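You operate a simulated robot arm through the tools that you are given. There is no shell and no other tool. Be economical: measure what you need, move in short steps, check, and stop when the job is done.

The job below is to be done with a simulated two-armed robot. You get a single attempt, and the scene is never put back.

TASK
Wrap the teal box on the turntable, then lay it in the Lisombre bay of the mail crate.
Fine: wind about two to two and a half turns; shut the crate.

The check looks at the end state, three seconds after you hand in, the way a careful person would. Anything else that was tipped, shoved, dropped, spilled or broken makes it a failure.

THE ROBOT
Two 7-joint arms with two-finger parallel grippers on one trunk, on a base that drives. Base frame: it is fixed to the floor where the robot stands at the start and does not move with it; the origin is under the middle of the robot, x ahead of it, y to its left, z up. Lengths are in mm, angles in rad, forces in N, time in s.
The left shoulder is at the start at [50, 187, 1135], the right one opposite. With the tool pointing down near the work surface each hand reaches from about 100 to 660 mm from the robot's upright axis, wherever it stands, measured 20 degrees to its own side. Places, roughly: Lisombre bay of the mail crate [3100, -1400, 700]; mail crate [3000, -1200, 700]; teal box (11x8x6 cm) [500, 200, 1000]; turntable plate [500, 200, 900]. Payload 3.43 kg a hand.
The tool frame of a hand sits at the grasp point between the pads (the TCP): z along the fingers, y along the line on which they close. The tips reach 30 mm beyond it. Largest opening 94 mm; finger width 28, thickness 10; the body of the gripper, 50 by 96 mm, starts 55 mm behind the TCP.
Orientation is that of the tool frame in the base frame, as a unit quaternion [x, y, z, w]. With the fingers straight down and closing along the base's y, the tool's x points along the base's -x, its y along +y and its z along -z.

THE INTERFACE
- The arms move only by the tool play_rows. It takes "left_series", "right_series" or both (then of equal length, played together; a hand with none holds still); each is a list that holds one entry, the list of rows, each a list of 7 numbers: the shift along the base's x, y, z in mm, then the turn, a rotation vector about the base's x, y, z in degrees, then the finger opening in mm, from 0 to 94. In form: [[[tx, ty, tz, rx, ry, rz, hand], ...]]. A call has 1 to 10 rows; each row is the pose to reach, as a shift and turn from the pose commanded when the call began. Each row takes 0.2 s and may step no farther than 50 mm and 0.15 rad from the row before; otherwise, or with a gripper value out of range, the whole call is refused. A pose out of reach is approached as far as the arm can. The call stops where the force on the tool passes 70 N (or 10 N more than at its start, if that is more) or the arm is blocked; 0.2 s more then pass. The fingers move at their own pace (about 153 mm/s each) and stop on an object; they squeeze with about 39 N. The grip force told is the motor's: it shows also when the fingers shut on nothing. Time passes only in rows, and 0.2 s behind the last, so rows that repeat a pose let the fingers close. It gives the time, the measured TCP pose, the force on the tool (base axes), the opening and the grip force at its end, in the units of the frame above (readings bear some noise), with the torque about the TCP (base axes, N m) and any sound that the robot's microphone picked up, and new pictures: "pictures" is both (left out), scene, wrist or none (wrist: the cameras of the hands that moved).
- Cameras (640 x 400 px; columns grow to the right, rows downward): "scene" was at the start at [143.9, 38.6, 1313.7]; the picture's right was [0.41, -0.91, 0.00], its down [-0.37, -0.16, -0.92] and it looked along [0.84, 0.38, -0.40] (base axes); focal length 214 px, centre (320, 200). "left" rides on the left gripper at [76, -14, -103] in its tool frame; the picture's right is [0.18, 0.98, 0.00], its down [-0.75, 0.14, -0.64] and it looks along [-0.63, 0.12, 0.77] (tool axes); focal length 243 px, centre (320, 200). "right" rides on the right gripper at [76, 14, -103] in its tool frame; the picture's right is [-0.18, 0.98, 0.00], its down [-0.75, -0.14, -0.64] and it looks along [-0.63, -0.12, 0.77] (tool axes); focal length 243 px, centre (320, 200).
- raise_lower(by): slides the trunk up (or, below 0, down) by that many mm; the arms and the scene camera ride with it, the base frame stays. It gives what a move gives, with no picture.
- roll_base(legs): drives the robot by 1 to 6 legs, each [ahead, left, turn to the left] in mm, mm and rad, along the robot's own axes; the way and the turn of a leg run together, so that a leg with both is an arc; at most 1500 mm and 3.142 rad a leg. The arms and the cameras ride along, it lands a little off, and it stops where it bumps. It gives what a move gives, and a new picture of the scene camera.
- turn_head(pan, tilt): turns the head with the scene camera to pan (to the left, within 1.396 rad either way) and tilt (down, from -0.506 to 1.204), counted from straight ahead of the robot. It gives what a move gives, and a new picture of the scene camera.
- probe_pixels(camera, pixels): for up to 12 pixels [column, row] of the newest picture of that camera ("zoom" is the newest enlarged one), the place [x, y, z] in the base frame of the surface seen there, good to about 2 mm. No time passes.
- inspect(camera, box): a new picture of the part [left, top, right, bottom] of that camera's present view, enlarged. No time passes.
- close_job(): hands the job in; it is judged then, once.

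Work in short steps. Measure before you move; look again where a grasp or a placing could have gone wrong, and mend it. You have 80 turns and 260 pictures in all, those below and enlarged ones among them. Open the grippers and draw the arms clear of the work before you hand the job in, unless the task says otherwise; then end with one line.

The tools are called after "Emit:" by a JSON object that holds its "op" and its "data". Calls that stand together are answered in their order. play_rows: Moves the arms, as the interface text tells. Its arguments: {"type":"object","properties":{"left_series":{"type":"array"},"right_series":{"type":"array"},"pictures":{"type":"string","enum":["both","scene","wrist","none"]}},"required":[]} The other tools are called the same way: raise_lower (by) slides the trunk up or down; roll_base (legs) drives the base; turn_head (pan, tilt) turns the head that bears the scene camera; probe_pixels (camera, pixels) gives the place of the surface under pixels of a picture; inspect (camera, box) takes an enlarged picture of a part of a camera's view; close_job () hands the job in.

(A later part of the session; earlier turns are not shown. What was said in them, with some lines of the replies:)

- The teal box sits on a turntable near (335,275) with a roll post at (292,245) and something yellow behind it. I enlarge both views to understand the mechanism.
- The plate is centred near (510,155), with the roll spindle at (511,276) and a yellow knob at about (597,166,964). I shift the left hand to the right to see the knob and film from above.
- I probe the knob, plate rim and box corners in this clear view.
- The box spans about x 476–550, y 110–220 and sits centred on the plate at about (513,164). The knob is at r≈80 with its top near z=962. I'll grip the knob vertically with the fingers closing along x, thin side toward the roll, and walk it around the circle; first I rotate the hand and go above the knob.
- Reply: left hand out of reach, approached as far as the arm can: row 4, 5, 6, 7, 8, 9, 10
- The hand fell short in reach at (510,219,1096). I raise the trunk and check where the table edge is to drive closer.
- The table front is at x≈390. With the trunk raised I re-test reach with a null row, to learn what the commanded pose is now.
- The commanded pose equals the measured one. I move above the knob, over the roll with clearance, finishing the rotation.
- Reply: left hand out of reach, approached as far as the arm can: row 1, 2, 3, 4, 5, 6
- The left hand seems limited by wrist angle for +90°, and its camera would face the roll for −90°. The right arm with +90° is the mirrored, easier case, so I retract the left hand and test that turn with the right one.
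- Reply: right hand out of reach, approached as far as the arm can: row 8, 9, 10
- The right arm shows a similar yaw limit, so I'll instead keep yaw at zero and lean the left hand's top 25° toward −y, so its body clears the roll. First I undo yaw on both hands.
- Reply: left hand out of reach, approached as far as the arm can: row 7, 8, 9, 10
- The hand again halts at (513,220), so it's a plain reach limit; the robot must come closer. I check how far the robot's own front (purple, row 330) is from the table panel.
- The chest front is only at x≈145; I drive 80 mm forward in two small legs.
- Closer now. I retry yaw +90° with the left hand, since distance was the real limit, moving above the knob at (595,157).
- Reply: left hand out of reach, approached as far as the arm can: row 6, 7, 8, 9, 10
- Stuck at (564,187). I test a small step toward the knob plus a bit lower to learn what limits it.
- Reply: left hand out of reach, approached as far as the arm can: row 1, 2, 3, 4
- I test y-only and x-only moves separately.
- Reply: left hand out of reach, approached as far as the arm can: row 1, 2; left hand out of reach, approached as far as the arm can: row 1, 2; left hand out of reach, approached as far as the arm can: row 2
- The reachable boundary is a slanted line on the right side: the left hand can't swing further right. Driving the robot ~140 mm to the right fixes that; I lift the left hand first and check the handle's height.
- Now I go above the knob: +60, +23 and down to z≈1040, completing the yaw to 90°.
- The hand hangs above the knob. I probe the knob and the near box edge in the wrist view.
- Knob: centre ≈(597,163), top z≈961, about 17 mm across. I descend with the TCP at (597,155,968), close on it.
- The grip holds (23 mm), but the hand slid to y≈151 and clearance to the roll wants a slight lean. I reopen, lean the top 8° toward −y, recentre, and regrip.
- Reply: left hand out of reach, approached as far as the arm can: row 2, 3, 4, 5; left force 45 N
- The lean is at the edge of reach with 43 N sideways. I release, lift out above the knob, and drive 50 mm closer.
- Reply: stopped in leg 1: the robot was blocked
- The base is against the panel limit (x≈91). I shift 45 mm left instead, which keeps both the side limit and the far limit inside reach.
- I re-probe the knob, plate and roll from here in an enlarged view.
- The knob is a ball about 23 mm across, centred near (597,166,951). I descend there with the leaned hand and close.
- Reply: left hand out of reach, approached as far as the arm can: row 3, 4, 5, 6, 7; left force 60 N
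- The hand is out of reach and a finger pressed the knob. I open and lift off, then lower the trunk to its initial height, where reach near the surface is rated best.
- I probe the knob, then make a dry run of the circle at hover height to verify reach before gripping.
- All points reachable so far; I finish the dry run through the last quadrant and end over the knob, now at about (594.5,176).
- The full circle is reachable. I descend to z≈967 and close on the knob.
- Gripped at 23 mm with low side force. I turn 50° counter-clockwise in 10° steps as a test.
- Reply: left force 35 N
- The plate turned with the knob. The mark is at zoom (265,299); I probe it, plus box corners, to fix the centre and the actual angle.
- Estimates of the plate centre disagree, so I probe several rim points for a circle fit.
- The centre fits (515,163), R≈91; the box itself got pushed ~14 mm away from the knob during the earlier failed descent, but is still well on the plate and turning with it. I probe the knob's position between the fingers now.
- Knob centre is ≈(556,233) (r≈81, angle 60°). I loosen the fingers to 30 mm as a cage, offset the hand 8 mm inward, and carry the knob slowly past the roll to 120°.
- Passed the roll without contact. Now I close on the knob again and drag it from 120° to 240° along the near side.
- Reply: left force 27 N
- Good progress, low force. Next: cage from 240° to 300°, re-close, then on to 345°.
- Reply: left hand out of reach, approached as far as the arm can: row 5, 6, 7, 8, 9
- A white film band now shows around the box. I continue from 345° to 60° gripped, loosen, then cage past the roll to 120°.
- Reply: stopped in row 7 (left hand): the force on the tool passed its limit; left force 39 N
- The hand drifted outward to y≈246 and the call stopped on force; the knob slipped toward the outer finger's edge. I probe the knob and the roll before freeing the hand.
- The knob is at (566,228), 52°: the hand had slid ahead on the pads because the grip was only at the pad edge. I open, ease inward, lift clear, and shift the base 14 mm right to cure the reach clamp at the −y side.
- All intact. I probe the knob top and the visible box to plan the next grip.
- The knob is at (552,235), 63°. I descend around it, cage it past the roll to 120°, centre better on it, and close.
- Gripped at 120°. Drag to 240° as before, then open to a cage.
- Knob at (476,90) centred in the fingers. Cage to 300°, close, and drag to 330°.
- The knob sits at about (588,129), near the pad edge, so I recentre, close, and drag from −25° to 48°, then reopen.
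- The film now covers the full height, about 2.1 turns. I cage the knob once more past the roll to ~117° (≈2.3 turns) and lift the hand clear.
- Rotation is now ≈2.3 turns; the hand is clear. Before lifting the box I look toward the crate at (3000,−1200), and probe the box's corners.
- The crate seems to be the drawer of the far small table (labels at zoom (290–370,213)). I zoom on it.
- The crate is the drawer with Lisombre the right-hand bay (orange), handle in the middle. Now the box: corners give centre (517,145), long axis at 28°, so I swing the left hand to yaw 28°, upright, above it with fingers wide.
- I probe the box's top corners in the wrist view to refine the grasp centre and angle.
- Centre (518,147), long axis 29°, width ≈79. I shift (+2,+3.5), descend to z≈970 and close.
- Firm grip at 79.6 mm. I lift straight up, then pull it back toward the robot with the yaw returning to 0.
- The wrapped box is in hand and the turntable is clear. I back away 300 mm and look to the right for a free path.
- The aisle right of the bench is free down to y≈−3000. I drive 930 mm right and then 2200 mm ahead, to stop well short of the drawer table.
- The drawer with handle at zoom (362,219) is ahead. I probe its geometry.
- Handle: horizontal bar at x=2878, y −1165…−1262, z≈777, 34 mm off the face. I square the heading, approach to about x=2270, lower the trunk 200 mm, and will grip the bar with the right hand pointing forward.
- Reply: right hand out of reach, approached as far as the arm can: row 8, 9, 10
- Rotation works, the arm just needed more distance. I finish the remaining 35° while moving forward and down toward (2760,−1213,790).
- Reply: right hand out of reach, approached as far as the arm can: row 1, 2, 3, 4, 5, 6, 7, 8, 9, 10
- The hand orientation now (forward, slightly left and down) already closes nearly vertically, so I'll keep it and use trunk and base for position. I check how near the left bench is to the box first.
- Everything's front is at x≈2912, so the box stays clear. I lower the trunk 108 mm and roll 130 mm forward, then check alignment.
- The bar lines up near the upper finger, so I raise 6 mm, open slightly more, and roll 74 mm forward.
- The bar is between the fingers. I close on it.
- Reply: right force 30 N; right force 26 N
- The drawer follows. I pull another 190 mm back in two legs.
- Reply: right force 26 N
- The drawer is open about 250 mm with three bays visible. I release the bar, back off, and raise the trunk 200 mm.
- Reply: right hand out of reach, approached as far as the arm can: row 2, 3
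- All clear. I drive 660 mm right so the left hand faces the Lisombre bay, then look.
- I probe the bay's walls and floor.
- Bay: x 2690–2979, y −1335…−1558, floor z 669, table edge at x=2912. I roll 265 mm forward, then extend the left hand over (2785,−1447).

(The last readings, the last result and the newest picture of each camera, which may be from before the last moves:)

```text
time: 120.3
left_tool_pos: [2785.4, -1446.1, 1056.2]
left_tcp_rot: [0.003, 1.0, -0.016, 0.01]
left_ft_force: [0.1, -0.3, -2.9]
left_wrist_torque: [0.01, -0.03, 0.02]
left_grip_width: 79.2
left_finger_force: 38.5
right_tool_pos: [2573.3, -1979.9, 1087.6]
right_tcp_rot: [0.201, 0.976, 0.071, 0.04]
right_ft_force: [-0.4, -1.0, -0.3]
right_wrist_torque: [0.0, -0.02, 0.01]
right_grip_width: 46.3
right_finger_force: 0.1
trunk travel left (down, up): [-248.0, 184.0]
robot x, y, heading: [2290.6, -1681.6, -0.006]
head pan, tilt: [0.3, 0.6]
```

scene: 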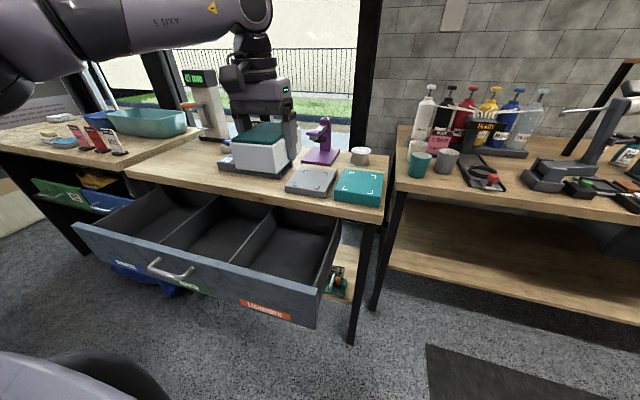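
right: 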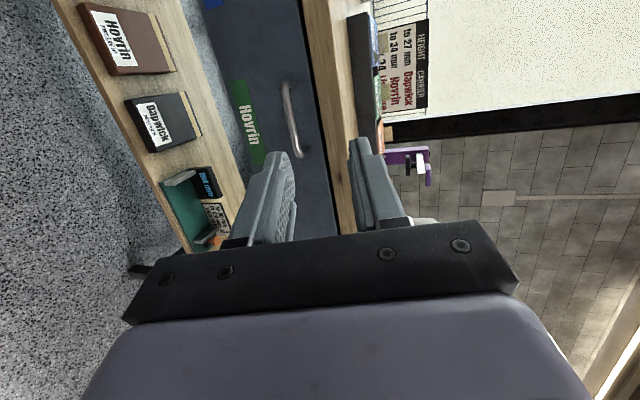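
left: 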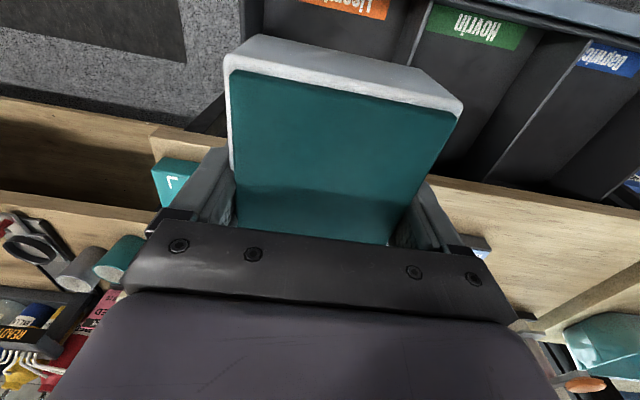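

The box hangs over the bay, clear of the table edge. I lower the trunk 200 mm and then the arm by 100 mm.

Emit:
{"op": "raise_lower", "data": {"by": -200}}

Emit:
{"op": "play_rows", "data": {"left_series": [[[0, 0, -25, 0, 0, 0, 60], [0, 0, -50, 0, 0, 0, 60], [0, 0, -75, 0, 0, 0, 60], [0, 0, -100, 0, 0, 0, 60], [0, 0, -115, 0, 0, 0, 60]]]}}

Emit:
{"op": "inspect", "data": {"camera": "scene", "box": [120, 80, 440, 340]}}

```text
time: 122.5
left_tool_pos: [2786.0, -1445.5, 856.6]
left_tcp_rot: [0.003, 1.0, -0.016, 0.011]
left_ft_force: [0.7, 0.2, -1.9]
left_wrist_torque: [-0.02, 0.01, 0.0]
left_grip_width: 79.1
left_finger_force: 38.5
right_tool_pos: [2573.2, -1980.7, 888.6]
right_tcp_rot: [0.201, 0.976, 0.07, 0.041]
right_ft_force: [0.0, 0.2, 0.0]
right_wrist_torque: [-0.01, -0.03, -0.02]
right_grip_width: 46.2
right_finger_force: 0.1
trunk travel left (down, up): [-48.0, 384.0]
robot x, y, heading: [2295.7, -1679.6, -0.005]
head pan, tilt: [0.3, 0.6]
```

```text
time: 123.7
left_tool_pos: [2782.9, -1448.5, 741.9]
left_tcp_rot: [0.003, 1.0, -0.016, 0.011]
left_ft_force: [-0.2, 0.0, -2.4]
left_wrist_torque: [0.01, 0.0, -0.01]
left_grip_width: 78.8
left_finger_force: 39.4
right_tool_pos: [2573.5, -1979.3, 888.0]
right_tcp_rot: [0.202, 0.976, 0.071, 0.04]
right_ft_force: [1.0, -0.2, 0.0]
right_wrist_torque: [-0.03, -0.01, 0.0]
right_grip_width: 46.2
right_finger_force: 0.1
trunk travel left (down, up): [-48.0, 384.0]
robot x, y, heading: [2294.6, -1680.5, -0.005]
head pan, tilt: [0.3, 0.6]
```

scene: 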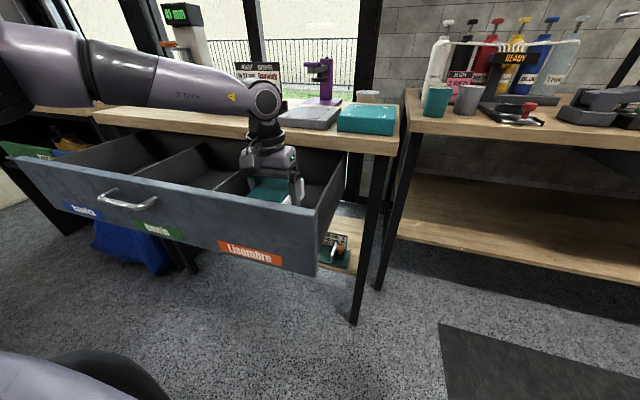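
left: 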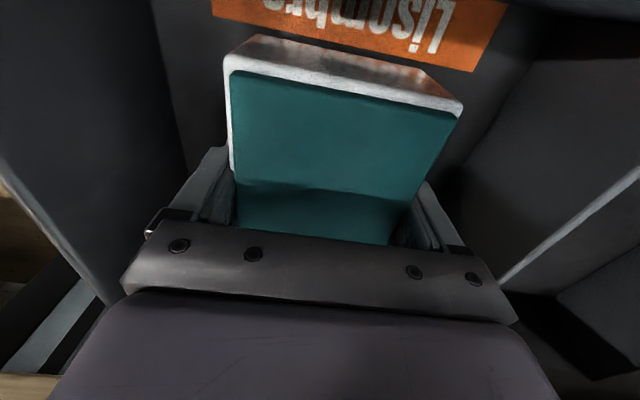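

```text
1.54 times, centred on (280, 210) of scene
```

zoom: 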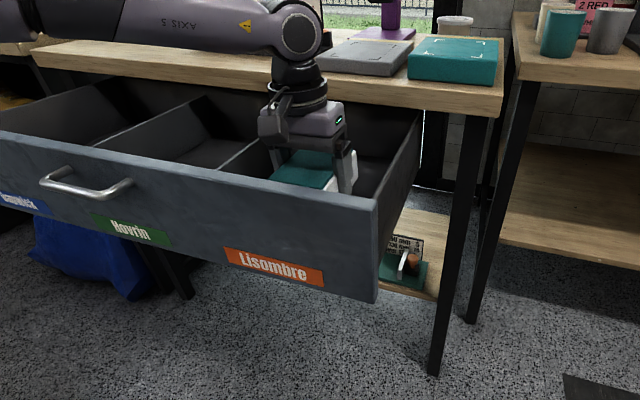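

The box is inside the Lisombre bay, bottom about 33 mm above the floor. I lower gently to contact.

Emit:
{"op": "play_rows", "data": {"left_series": [[[0, 0, -14, 0, 0, 0, 60], [0, 0, -24, 0, 0, 0, 60], [0, 0, -29, 0, 0, 0, 60], [0, 0, -32, 0, 0, 0, 60]]], "pictures": "none"}}

```text
time: 124.7
left_tool_pos: [2785.0, -1447.4, 710.9]
left_tcp_rot: [0.004, 1.0, -0.014, 0.013]
left_ft_force: [-0.9, 0.8, 14.9]
left_wrist_torque: [0.75, 0.98, -0.07]
left_grip_width: 79.2
left_finger_force: 38.6
right_tool_pos: [2572.0, -1981.4, 888.6]
right_tcp_rot: [0.201, 0.976, 0.071, 0.042]
right_ft_force: [1.0, 0.5, -0.1]
right_wrist_torque: [-0.02, -0.01, -0.02]
right_grip_width: 45.9
right_finger_force: 0.1
trunk travel left (down, up): [-48.0, 384.0]
robot x, y, heading: [2291.3, -1680.3, -0.006]
head pan, tilt: [0.3, 0.6]
```

Contact with the floor (15 N). I open fully and lift straight out.

Emit:
{"op": "play_rows", "data": {"left_series": [[[0, 0, 1, 0, 0, 0, 90], [0, 0, 1, 0, 0, 0, 94], [0, 0, 1, 0, 0, 0, 94], [0, 0, 20, 0, 0, 0, 94], [0, 0, 50, 0, 0, 0, 94], [0, 0, 90, 0, 0, 0, 94], [0, 0, 135, 0, 0, 0, 94], [0, 0, 180, 0, 0, 0, 94], [-10, 0, 225, 0, 0, 0, 94], [-40, 10, 250, 0, 0, 0, 94]]]}}

Emit:
{"op": "inspect", "data": {"camera": "scene", "box": [120, 80, 440, 340]}}

```text
time: 126.9
left_tool_pos: [2743.2, -1435.7, 960.5]
left_tcp_rot: [0.003, 1.0, -0.017, 0.011]
left_ft_force: [-0.2, -0.6, -0.8]
left_wrist_torque: [0.01, 0.05, 0.01]
left_grip_width: 94.1
left_finger_force: 0.1
left hand out of reach, approached as far as the arm can: row 9
right_tool_pos: [2572.6, -1979.3, 887.5]
right_tcp_rot: [0.201, 0.976, 0.071, 0.04]
right_ft_force: [0.9, 1.0, 0.8]
right_wrist_torque: [0.05, 0.04, 0.0]
right_grip_width: 45.9
right_finger_force: 0.1
trunk travel left (down, up): [-48.0, 384.0]
robot x, y, heading: [2293.5, -1684.0, -0.007]
head pan, tilt: [0.3, 0.6]
```

scene: 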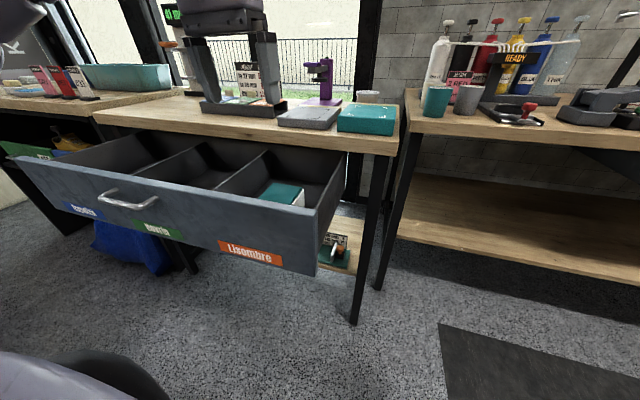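
left: 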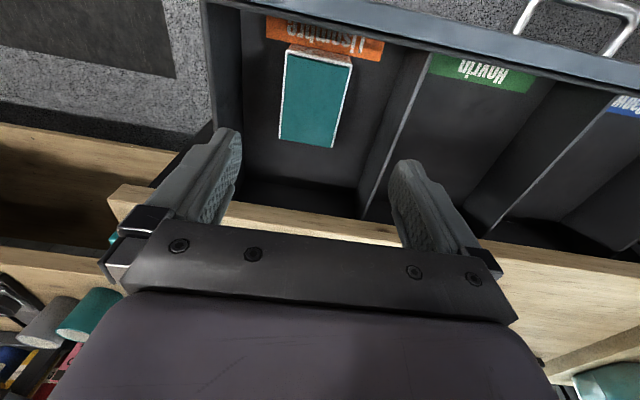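

```text
1.54 times, centred on (280, 210) of scene
```

zoom: 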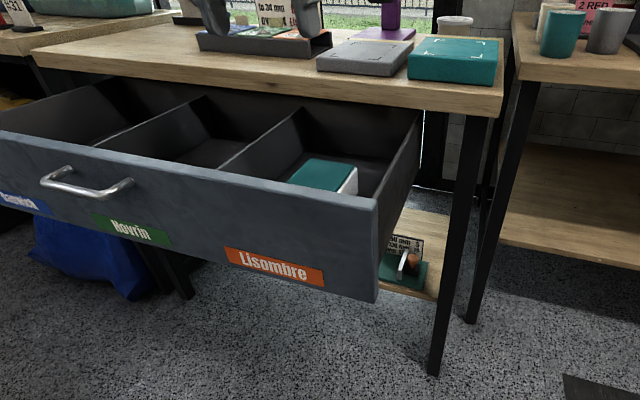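

The wrapped box lies flat in the Lisombre bay. Now I back off 300 mm, shift 225 mm left to face the handle, close the fingers and lower the hand to bar height to push the drawer shut.

Emit:
{"op": "roll_base", "data": {"legs": [[-300, 0, 0.006], [0, 225, 0]]}}

Emit:
{"op": "play_rows", "data": {"left_series": [[[0, 0, -30, 0, 0, 0, 60], [0, 0, -65, 0, 0, 0, 20], [0, 0, -100, 0, 0, 0, 0], [0, 0, -135, 0, 0, 0, 0], [0, 0, -165, 0, 0, 0, 0], [0, 0, -178, 0, 0, 0, 0]]]}}

```text
time: 130.2
left_tool_pos: [2445.7, -1211.1, 960.7]
left_tcp_rot: [-0.001, 1.0, -0.017, 0.012]
left_ft_force: [0.0, 0.1, -0.2]
left_wrist_torque: [-0.01, 0.0, 0.01]
left_grip_width: 94.0
left_finger_force: 0.0
right_tool_pos: [2280.2, -1757.0, 888.6]
right_tcp_rot: [0.197, 0.977, 0.071, 0.04]
right_ft_force: [-0.3, 0.1, 0.4]
right_wrist_torque: [0.02, -0.02, -0.01]
right_grip_width: 45.8
right_finger_force: 0.1
trunk travel left (down, up): [-48.0, 384.0]
robot x, y, heading: [2000.0, -1459.5, 0.009]
head pan, tilt: [0.3, 0.6]
```

scene: 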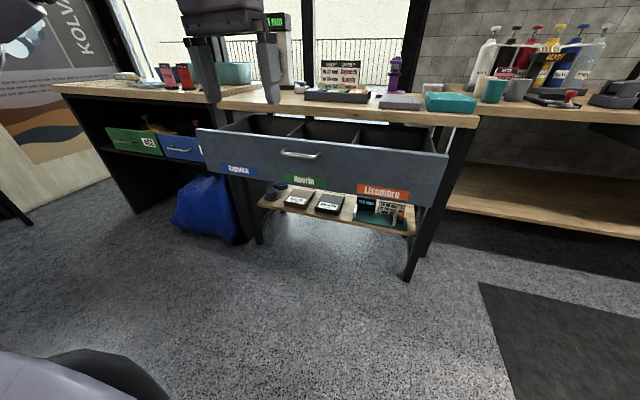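

```text
time: 131.6
left_tool_pos: [2444.0, -1212.2, 783.6]
left_tcp_rot: [-0.002, 1.0, -0.017, 0.011]
left_ft_force: [-0.3, 0.9, -0.8]
left_wrist_torque: [-0.01, 0.0, 0.04]
left_grip_width: 0.0
left_finger_force: 32.6
right_tool_pos: [2281.3, -1756.3, 888.2]
right_tcp_rot: [0.198, 0.977, 0.071, 0.041]
right_ft_force: [0.3, 0.5, 0.3]
right_wrist_torque: [0.04, -0.02, 0.03]
right_grip_width: 46.0
right_finger_force: 0.0
trunk travel left (down, up): [-48.0, 384.0]
robot x, y, heading: [1996.6, -1460.0, 0.007]
head pan, tilt: [0.3, 0.6]
```

scene: 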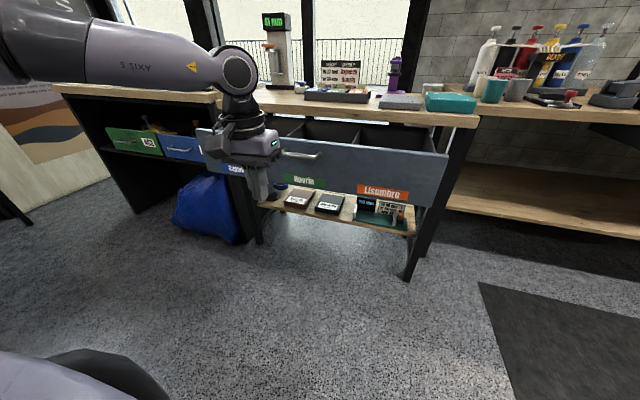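
left: 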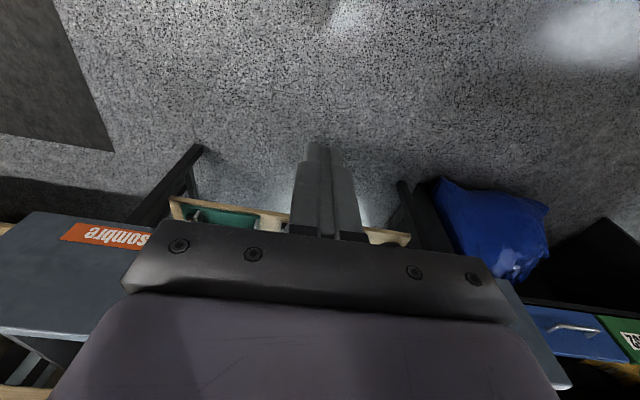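

The hand is at bar height, in line with the handle. I roll forward 250 mm first and check that the drawer moves with it.

Emit:
{"op": "roll_base", "data": {"legs": [[150, 0, -0.006], [100, 0, 0]]}}

```text
time: 133.7
left_tool_pos: [2694.9, -1212.1, 785.2]
left_tcp_rot: [0.001, 1.0, -0.017, 0.012]
left_ft_force: [0.1, -0.7, -0.1]
left_wrist_torque: [0.01, -0.02, -0.02]
left_grip_width: 0.3
left_finger_force: 33.4
right_tool_pos: [2529.3, -1756.2, 889.1]
right_tcp_rot: [0.198, 0.977, 0.07, 0.04]
right_ft_force: [-0.2, -0.3, -0.5]
right_wrist_torque: [0.0, -0.05, 0.02]
right_grip_width: 45.8
right_finger_force: 0.1
trunk travel left (down, up): [-48.0, 384.0]
robot x, y, heading: [2249.6, -1460.0, 0.007]
head pan, tilt: [0.3, 0.6]
```

scene: 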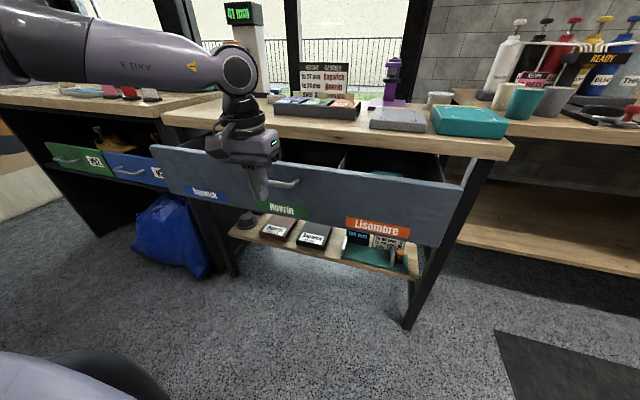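

No clear force yet, though the drawer looks shallower; I probe the face, handle and hand.

Emit:
{"op": "probe_pixels", "data": {"camera": "scene", "pixels": [[290, 183], [300, 181], [350, 210], [430, 210], [170, 165], [263, 190], [255, 185]]}}

```text
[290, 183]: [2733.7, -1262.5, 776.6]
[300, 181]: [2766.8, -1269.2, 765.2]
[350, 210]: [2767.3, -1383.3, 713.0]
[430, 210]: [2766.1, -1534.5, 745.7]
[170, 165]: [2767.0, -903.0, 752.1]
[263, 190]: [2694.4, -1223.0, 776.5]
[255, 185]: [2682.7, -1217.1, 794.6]
```

The face moved to x=2767, so the push works. I roll the remaining ~165 mm in small legs.

Emit:
{"op": "roll_base", "data": {"legs": [[70, 0, 0], [50, 0, 0], [30, 0, 0], [15, 0, 0]]}}

Emit:
{"op": "probe_pixels", "data": {"camera": "scene", "pixels": [[350, 210], [400, 200], [420, 190], [380, 220], [200, 180], [330, 210]]}}

```text
time: 136.1
left_tool_pos: [2860.0, -1213.2, 783.4]
left_tcp_rot: [0.003, 1.0, -0.016, 0.009]
left_ft_force: [-27.4, -1.3, 1.1]
left_wrist_torque: [0.04, 0.31, -0.01]
left_grip_width: 0.4
left_finger_force: 33.1
right_tool_pos: [2692.6, -1755.9, 888.4]
right_tcp_rot: [0.199, 0.977, 0.071, 0.042]
right_ft_force: [0.4, 0.4, -0.7]
right_wrist_torque: [-0.02, -0.01, 0.0]
right_grip_width: 45.8
right_finger_force: 0.1
trunk travel left (down, up): [-48.0, 384.0]
robot x, y, heading: [2414.5, -1457.3, -0.001]
head pan, tilt: [0.3, 0.6]
```

scene: 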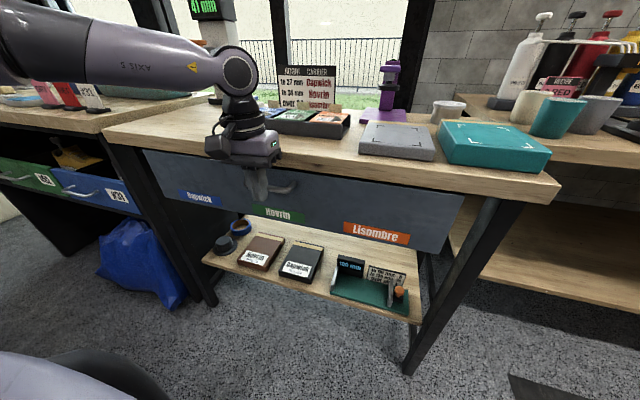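

```text
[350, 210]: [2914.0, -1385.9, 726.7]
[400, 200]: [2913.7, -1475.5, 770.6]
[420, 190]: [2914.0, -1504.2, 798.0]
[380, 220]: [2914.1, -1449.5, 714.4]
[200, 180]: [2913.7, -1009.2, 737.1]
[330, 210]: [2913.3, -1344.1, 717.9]
```

The face is back at x=2914: shut. I back off, open the hand, and take a last look.

Emit:
{"op": "roll_base", "data": {"legs": [[-300, 0, 0]]}}

Emit:
{"op": "play_rows", "data": {"left_series": [[[0, 0, 20, 0, 0, 0, 40], [-20, 0, 60, 0, 0, 0, 94], [-50, 0, 100, 0, 0, 0, 94]]], "right_series": [[[0, 0, 0, 0, 0, 0, 94], [0, 0, 0, 0, 0, 0, 94], [0, 0, 0, 0, 0, 0, 94]]], "pictures": "scene"}}

Emit:
{"op": "probe_pixels", "data": {"camera": "scene", "pixels": [[380, 180], [330, 170], [420, 170], [250, 160]]}}

```text
time: 138.1
left_tool_pos: [2569.6, -1214.0, 782.9]
left_tcp_rot: [0.005, 1.0, -0.015, 0.007]
left_ft_force: [0.5, -0.1, 0.2]
left_wrist_torque: [-0.02, -0.02, 0.0]
left_grip_width: 0.0
left_finger_force: 32.8
right_tool_pos: [2401.6, -1756.1, 887.6]
right_tcp_rot: [0.202, 0.976, 0.07, 0.04]
right_ft_force: [-0.3, 0.4, 0.1]
right_wrist_torque: [-0.02, -0.02, -0.02]
right_grip_width: 45.9
right_finger_force: 0.2
trunk travel left (down, up): [-48.0, 384.0]
robot x, y, heading: [2121.7, -1455.0, -0.003]
head pan, tilt: [0.3, 0.6]
```

scene: 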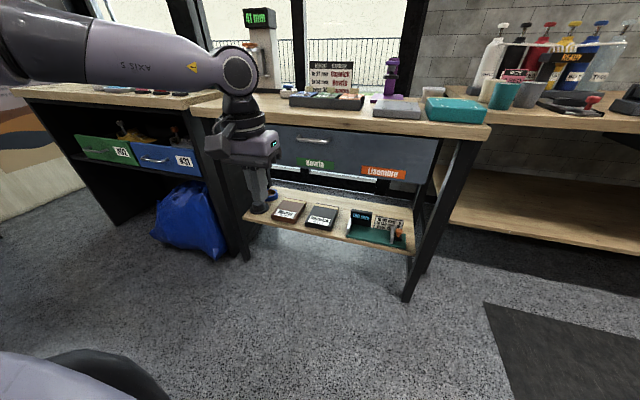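

```text
time: 138.9
left_tool_pos: [2519.3, -1215.2, 880.1]
left_tcp_rot: [0.005, 1.0, -0.016, 0.007]
left_ft_force: [-0.1, 0.9, 0.3]
left_wrist_torque: [0.01, 0.02, 0.02]
left_grip_width: 93.8
left_finger_force: 0.1
right_tool_pos: [2402.9, -1757.3, 886.7]
right_tcp_rot: [0.202, 0.976, 0.071, 0.04]
right_ft_force: [0.6, -0.8, -0.1]
right_wrist_torque: [0.04, 0.03, -0.03]
right_grip_width: 94.1
right_finger_force: 0.0
trunk travel left (down, up): [-48.0, 384.0]
robot x, y, heading: [2121.2, -1456.8, -0.007]
head pan, tilt: [0.3, 0.6]
```

scene: 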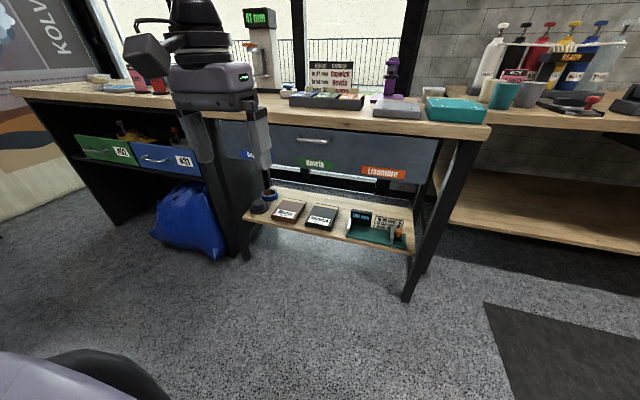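

```text
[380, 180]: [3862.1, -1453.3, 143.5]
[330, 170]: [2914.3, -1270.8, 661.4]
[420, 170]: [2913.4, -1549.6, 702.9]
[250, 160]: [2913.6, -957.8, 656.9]
```

The drawer face stays at x≈2914, shut, and both hands are open and clear of everything. I hand the job in.

Emit:
{"op": "close_job", "data": {}}

```text
The job is handed in.
```

The teal box is wrapped with about 2.3 turns of film and lies flat in the Lisombre bay. The crate drawer is shut, and both hands are open and clear. While I was first reaching for the turntable knob, a finger pushed the box about 14 mm off-centre, but it stayed on the plate and wrapped fully.
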